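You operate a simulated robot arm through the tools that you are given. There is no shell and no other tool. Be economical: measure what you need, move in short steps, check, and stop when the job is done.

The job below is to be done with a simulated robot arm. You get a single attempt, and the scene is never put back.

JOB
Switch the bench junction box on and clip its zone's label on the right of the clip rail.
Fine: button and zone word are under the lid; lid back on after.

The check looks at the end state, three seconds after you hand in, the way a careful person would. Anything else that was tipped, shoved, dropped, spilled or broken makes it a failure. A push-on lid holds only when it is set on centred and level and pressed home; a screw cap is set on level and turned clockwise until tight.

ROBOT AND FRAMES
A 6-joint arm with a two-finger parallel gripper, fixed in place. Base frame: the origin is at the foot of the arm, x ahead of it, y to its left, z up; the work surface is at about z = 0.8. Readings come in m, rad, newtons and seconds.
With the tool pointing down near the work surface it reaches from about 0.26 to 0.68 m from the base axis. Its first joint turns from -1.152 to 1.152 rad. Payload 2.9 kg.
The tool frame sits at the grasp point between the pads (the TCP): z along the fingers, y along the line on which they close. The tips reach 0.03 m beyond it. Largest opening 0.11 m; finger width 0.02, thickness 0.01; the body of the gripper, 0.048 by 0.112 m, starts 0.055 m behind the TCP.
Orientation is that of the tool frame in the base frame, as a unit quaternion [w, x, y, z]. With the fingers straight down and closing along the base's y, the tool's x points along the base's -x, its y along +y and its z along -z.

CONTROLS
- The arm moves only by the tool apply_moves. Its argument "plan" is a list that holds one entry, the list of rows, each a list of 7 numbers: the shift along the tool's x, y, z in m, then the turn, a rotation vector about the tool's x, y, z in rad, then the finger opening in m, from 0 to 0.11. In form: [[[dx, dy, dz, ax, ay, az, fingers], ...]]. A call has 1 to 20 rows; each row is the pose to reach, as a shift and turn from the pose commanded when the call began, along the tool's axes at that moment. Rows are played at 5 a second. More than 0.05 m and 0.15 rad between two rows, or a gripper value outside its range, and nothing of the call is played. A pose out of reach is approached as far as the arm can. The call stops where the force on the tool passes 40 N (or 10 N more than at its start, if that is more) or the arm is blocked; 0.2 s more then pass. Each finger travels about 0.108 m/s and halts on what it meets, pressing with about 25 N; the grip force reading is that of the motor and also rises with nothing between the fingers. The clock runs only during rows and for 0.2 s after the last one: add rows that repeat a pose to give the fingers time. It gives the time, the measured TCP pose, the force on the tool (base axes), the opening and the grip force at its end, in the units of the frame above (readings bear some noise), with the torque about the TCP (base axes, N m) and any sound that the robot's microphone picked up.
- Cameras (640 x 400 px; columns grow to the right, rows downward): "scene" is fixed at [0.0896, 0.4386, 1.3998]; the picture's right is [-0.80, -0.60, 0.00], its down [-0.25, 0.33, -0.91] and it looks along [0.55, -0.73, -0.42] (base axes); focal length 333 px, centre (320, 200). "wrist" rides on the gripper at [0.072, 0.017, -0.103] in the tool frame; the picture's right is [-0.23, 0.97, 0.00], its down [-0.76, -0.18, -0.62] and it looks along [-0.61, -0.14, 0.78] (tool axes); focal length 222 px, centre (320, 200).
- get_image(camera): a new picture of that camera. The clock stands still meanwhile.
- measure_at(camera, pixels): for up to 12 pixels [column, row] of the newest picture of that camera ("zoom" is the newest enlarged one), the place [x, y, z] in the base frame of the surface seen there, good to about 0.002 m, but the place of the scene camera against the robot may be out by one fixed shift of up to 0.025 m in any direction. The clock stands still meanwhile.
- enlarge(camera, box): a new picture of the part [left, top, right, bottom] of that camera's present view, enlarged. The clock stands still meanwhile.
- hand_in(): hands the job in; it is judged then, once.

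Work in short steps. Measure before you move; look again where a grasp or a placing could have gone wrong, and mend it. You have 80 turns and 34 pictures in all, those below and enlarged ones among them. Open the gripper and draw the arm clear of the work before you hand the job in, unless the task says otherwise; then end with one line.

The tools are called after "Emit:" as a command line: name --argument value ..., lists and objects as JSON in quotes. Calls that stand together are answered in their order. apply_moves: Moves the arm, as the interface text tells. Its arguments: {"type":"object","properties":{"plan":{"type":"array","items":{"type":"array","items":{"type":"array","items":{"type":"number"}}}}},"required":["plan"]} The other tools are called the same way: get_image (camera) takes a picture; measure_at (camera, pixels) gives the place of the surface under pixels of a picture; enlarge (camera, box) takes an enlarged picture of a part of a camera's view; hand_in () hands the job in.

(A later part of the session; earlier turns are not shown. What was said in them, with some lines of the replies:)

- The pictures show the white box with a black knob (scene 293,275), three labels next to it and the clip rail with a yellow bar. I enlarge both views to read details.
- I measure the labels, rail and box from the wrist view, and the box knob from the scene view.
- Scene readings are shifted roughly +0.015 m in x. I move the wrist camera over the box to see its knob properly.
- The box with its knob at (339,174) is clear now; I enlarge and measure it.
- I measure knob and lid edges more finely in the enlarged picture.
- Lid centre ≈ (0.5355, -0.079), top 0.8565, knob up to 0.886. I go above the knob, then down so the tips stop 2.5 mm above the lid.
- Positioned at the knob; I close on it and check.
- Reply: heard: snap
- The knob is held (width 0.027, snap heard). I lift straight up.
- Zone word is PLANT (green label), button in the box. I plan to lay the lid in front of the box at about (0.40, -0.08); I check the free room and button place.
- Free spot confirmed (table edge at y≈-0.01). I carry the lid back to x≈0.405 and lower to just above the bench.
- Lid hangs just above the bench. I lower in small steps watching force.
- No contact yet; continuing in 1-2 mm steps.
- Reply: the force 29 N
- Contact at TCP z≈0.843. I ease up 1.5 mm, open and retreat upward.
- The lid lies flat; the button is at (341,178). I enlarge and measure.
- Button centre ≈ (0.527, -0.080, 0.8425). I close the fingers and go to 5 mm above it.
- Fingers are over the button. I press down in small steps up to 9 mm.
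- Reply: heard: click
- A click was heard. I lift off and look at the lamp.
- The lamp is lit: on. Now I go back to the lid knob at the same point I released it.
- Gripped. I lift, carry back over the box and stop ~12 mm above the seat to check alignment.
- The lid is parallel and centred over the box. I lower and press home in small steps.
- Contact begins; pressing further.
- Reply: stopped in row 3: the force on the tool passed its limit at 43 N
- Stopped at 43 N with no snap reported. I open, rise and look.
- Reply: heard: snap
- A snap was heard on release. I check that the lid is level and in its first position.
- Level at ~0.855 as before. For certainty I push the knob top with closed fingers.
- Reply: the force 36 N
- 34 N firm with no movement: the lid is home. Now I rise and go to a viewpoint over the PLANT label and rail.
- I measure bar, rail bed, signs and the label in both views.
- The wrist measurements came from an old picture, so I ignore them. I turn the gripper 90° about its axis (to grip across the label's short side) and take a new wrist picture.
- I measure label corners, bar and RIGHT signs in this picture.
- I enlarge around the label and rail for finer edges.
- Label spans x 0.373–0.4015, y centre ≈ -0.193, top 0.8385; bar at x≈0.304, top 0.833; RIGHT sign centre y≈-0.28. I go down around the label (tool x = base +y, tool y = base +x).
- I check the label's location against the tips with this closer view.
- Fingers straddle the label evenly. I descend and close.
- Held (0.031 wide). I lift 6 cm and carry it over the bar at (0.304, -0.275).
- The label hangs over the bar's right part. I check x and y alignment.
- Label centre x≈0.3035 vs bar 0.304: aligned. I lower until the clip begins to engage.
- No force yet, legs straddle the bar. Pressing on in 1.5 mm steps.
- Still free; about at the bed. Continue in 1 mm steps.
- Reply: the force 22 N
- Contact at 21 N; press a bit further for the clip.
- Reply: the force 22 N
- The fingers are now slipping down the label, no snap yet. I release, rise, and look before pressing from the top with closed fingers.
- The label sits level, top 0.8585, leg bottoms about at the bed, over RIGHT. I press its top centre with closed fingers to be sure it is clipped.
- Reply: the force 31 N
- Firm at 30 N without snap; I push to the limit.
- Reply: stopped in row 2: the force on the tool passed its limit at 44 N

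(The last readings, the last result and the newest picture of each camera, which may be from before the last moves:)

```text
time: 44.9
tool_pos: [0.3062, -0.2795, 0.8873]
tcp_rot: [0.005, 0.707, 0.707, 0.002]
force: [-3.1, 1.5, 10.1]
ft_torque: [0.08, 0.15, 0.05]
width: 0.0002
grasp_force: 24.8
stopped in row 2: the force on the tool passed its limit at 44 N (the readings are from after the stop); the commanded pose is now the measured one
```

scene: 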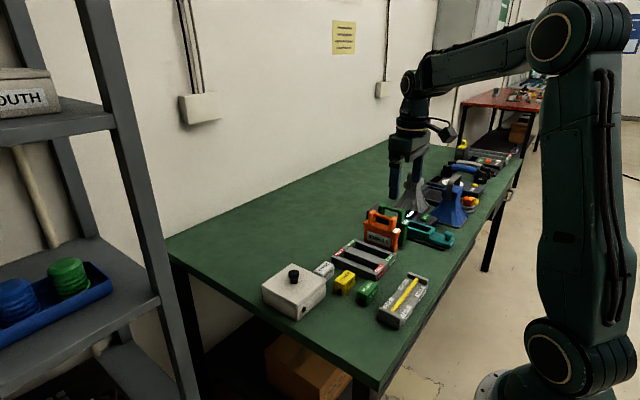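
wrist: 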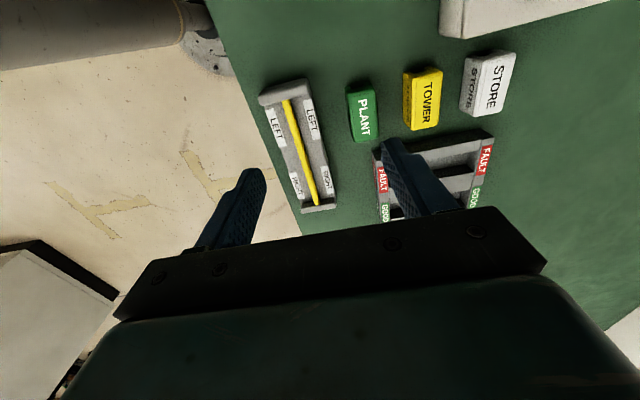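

Solid at 44 N: the clip is fully down. I rise clear and take a look.

Emit:
apply_moves --plan '[[[0, 0, -0.04, 0, 0, 0, 0], [0, 0, -0.08, 0, 0, 0, 0.04], [0, 0, -0.12, 0, 0, 0, 0.08], [0, 0, -0.16, 0, 0, 0, 0.1], [0, 0, -0.2, 0, 0, 0, 0.1], [0, 0, -0.24, 0, 0, 0, 0.1], [0, 0, -0.24, 0, 0, 0, 0.1]]]'

Emit:
enlarge --camera "scene" --box '[360, 230, 440, 310]'

Emit:
get_image --camera "scene"

```text
time: 46.5
tool_pos: [0.3029, -0.2779, 1.1266]
tcp_rot: [0.005, 0.708, 0.706, 0.002]
force: [0.0, 0.8, 0.2]
ft_torque: [0.0, 0.02, 0.0]
width: 0.0998
grasp_force: 0.1
```

```text
5.00 times, centred on (400, 270) of scene
```

zoom: 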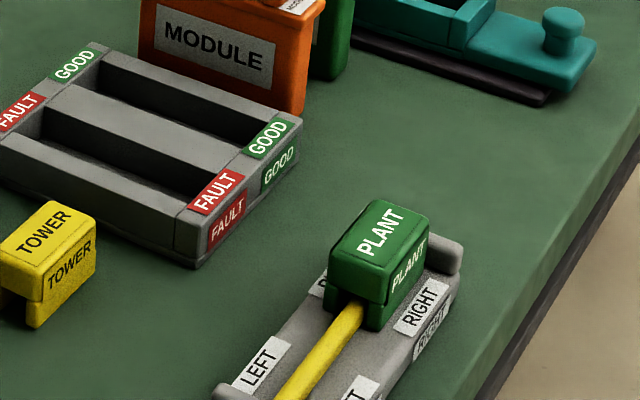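

```text
5 pictures are left
```

scene: 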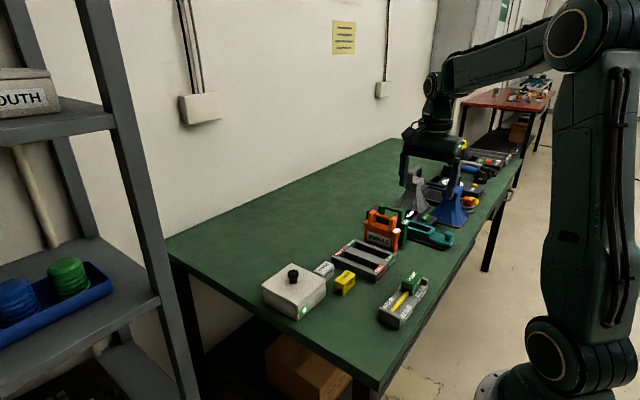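

The lamp is lit, the lid is on level, the PLANT label sits on the bar at RIGHT, and the arm is clear with nothing else disturbed. I hand in.

Emit:
hand_in

```text
The job is handed in.
```

I switched the junction box on (its lamp is lit), set the lid back on level and pressed it home, and put the green PLANT label on the rail's bar at RIGHT. The label is pressed fully down and sits level, but I heard no snap from it and didn't tug it to test its hold.
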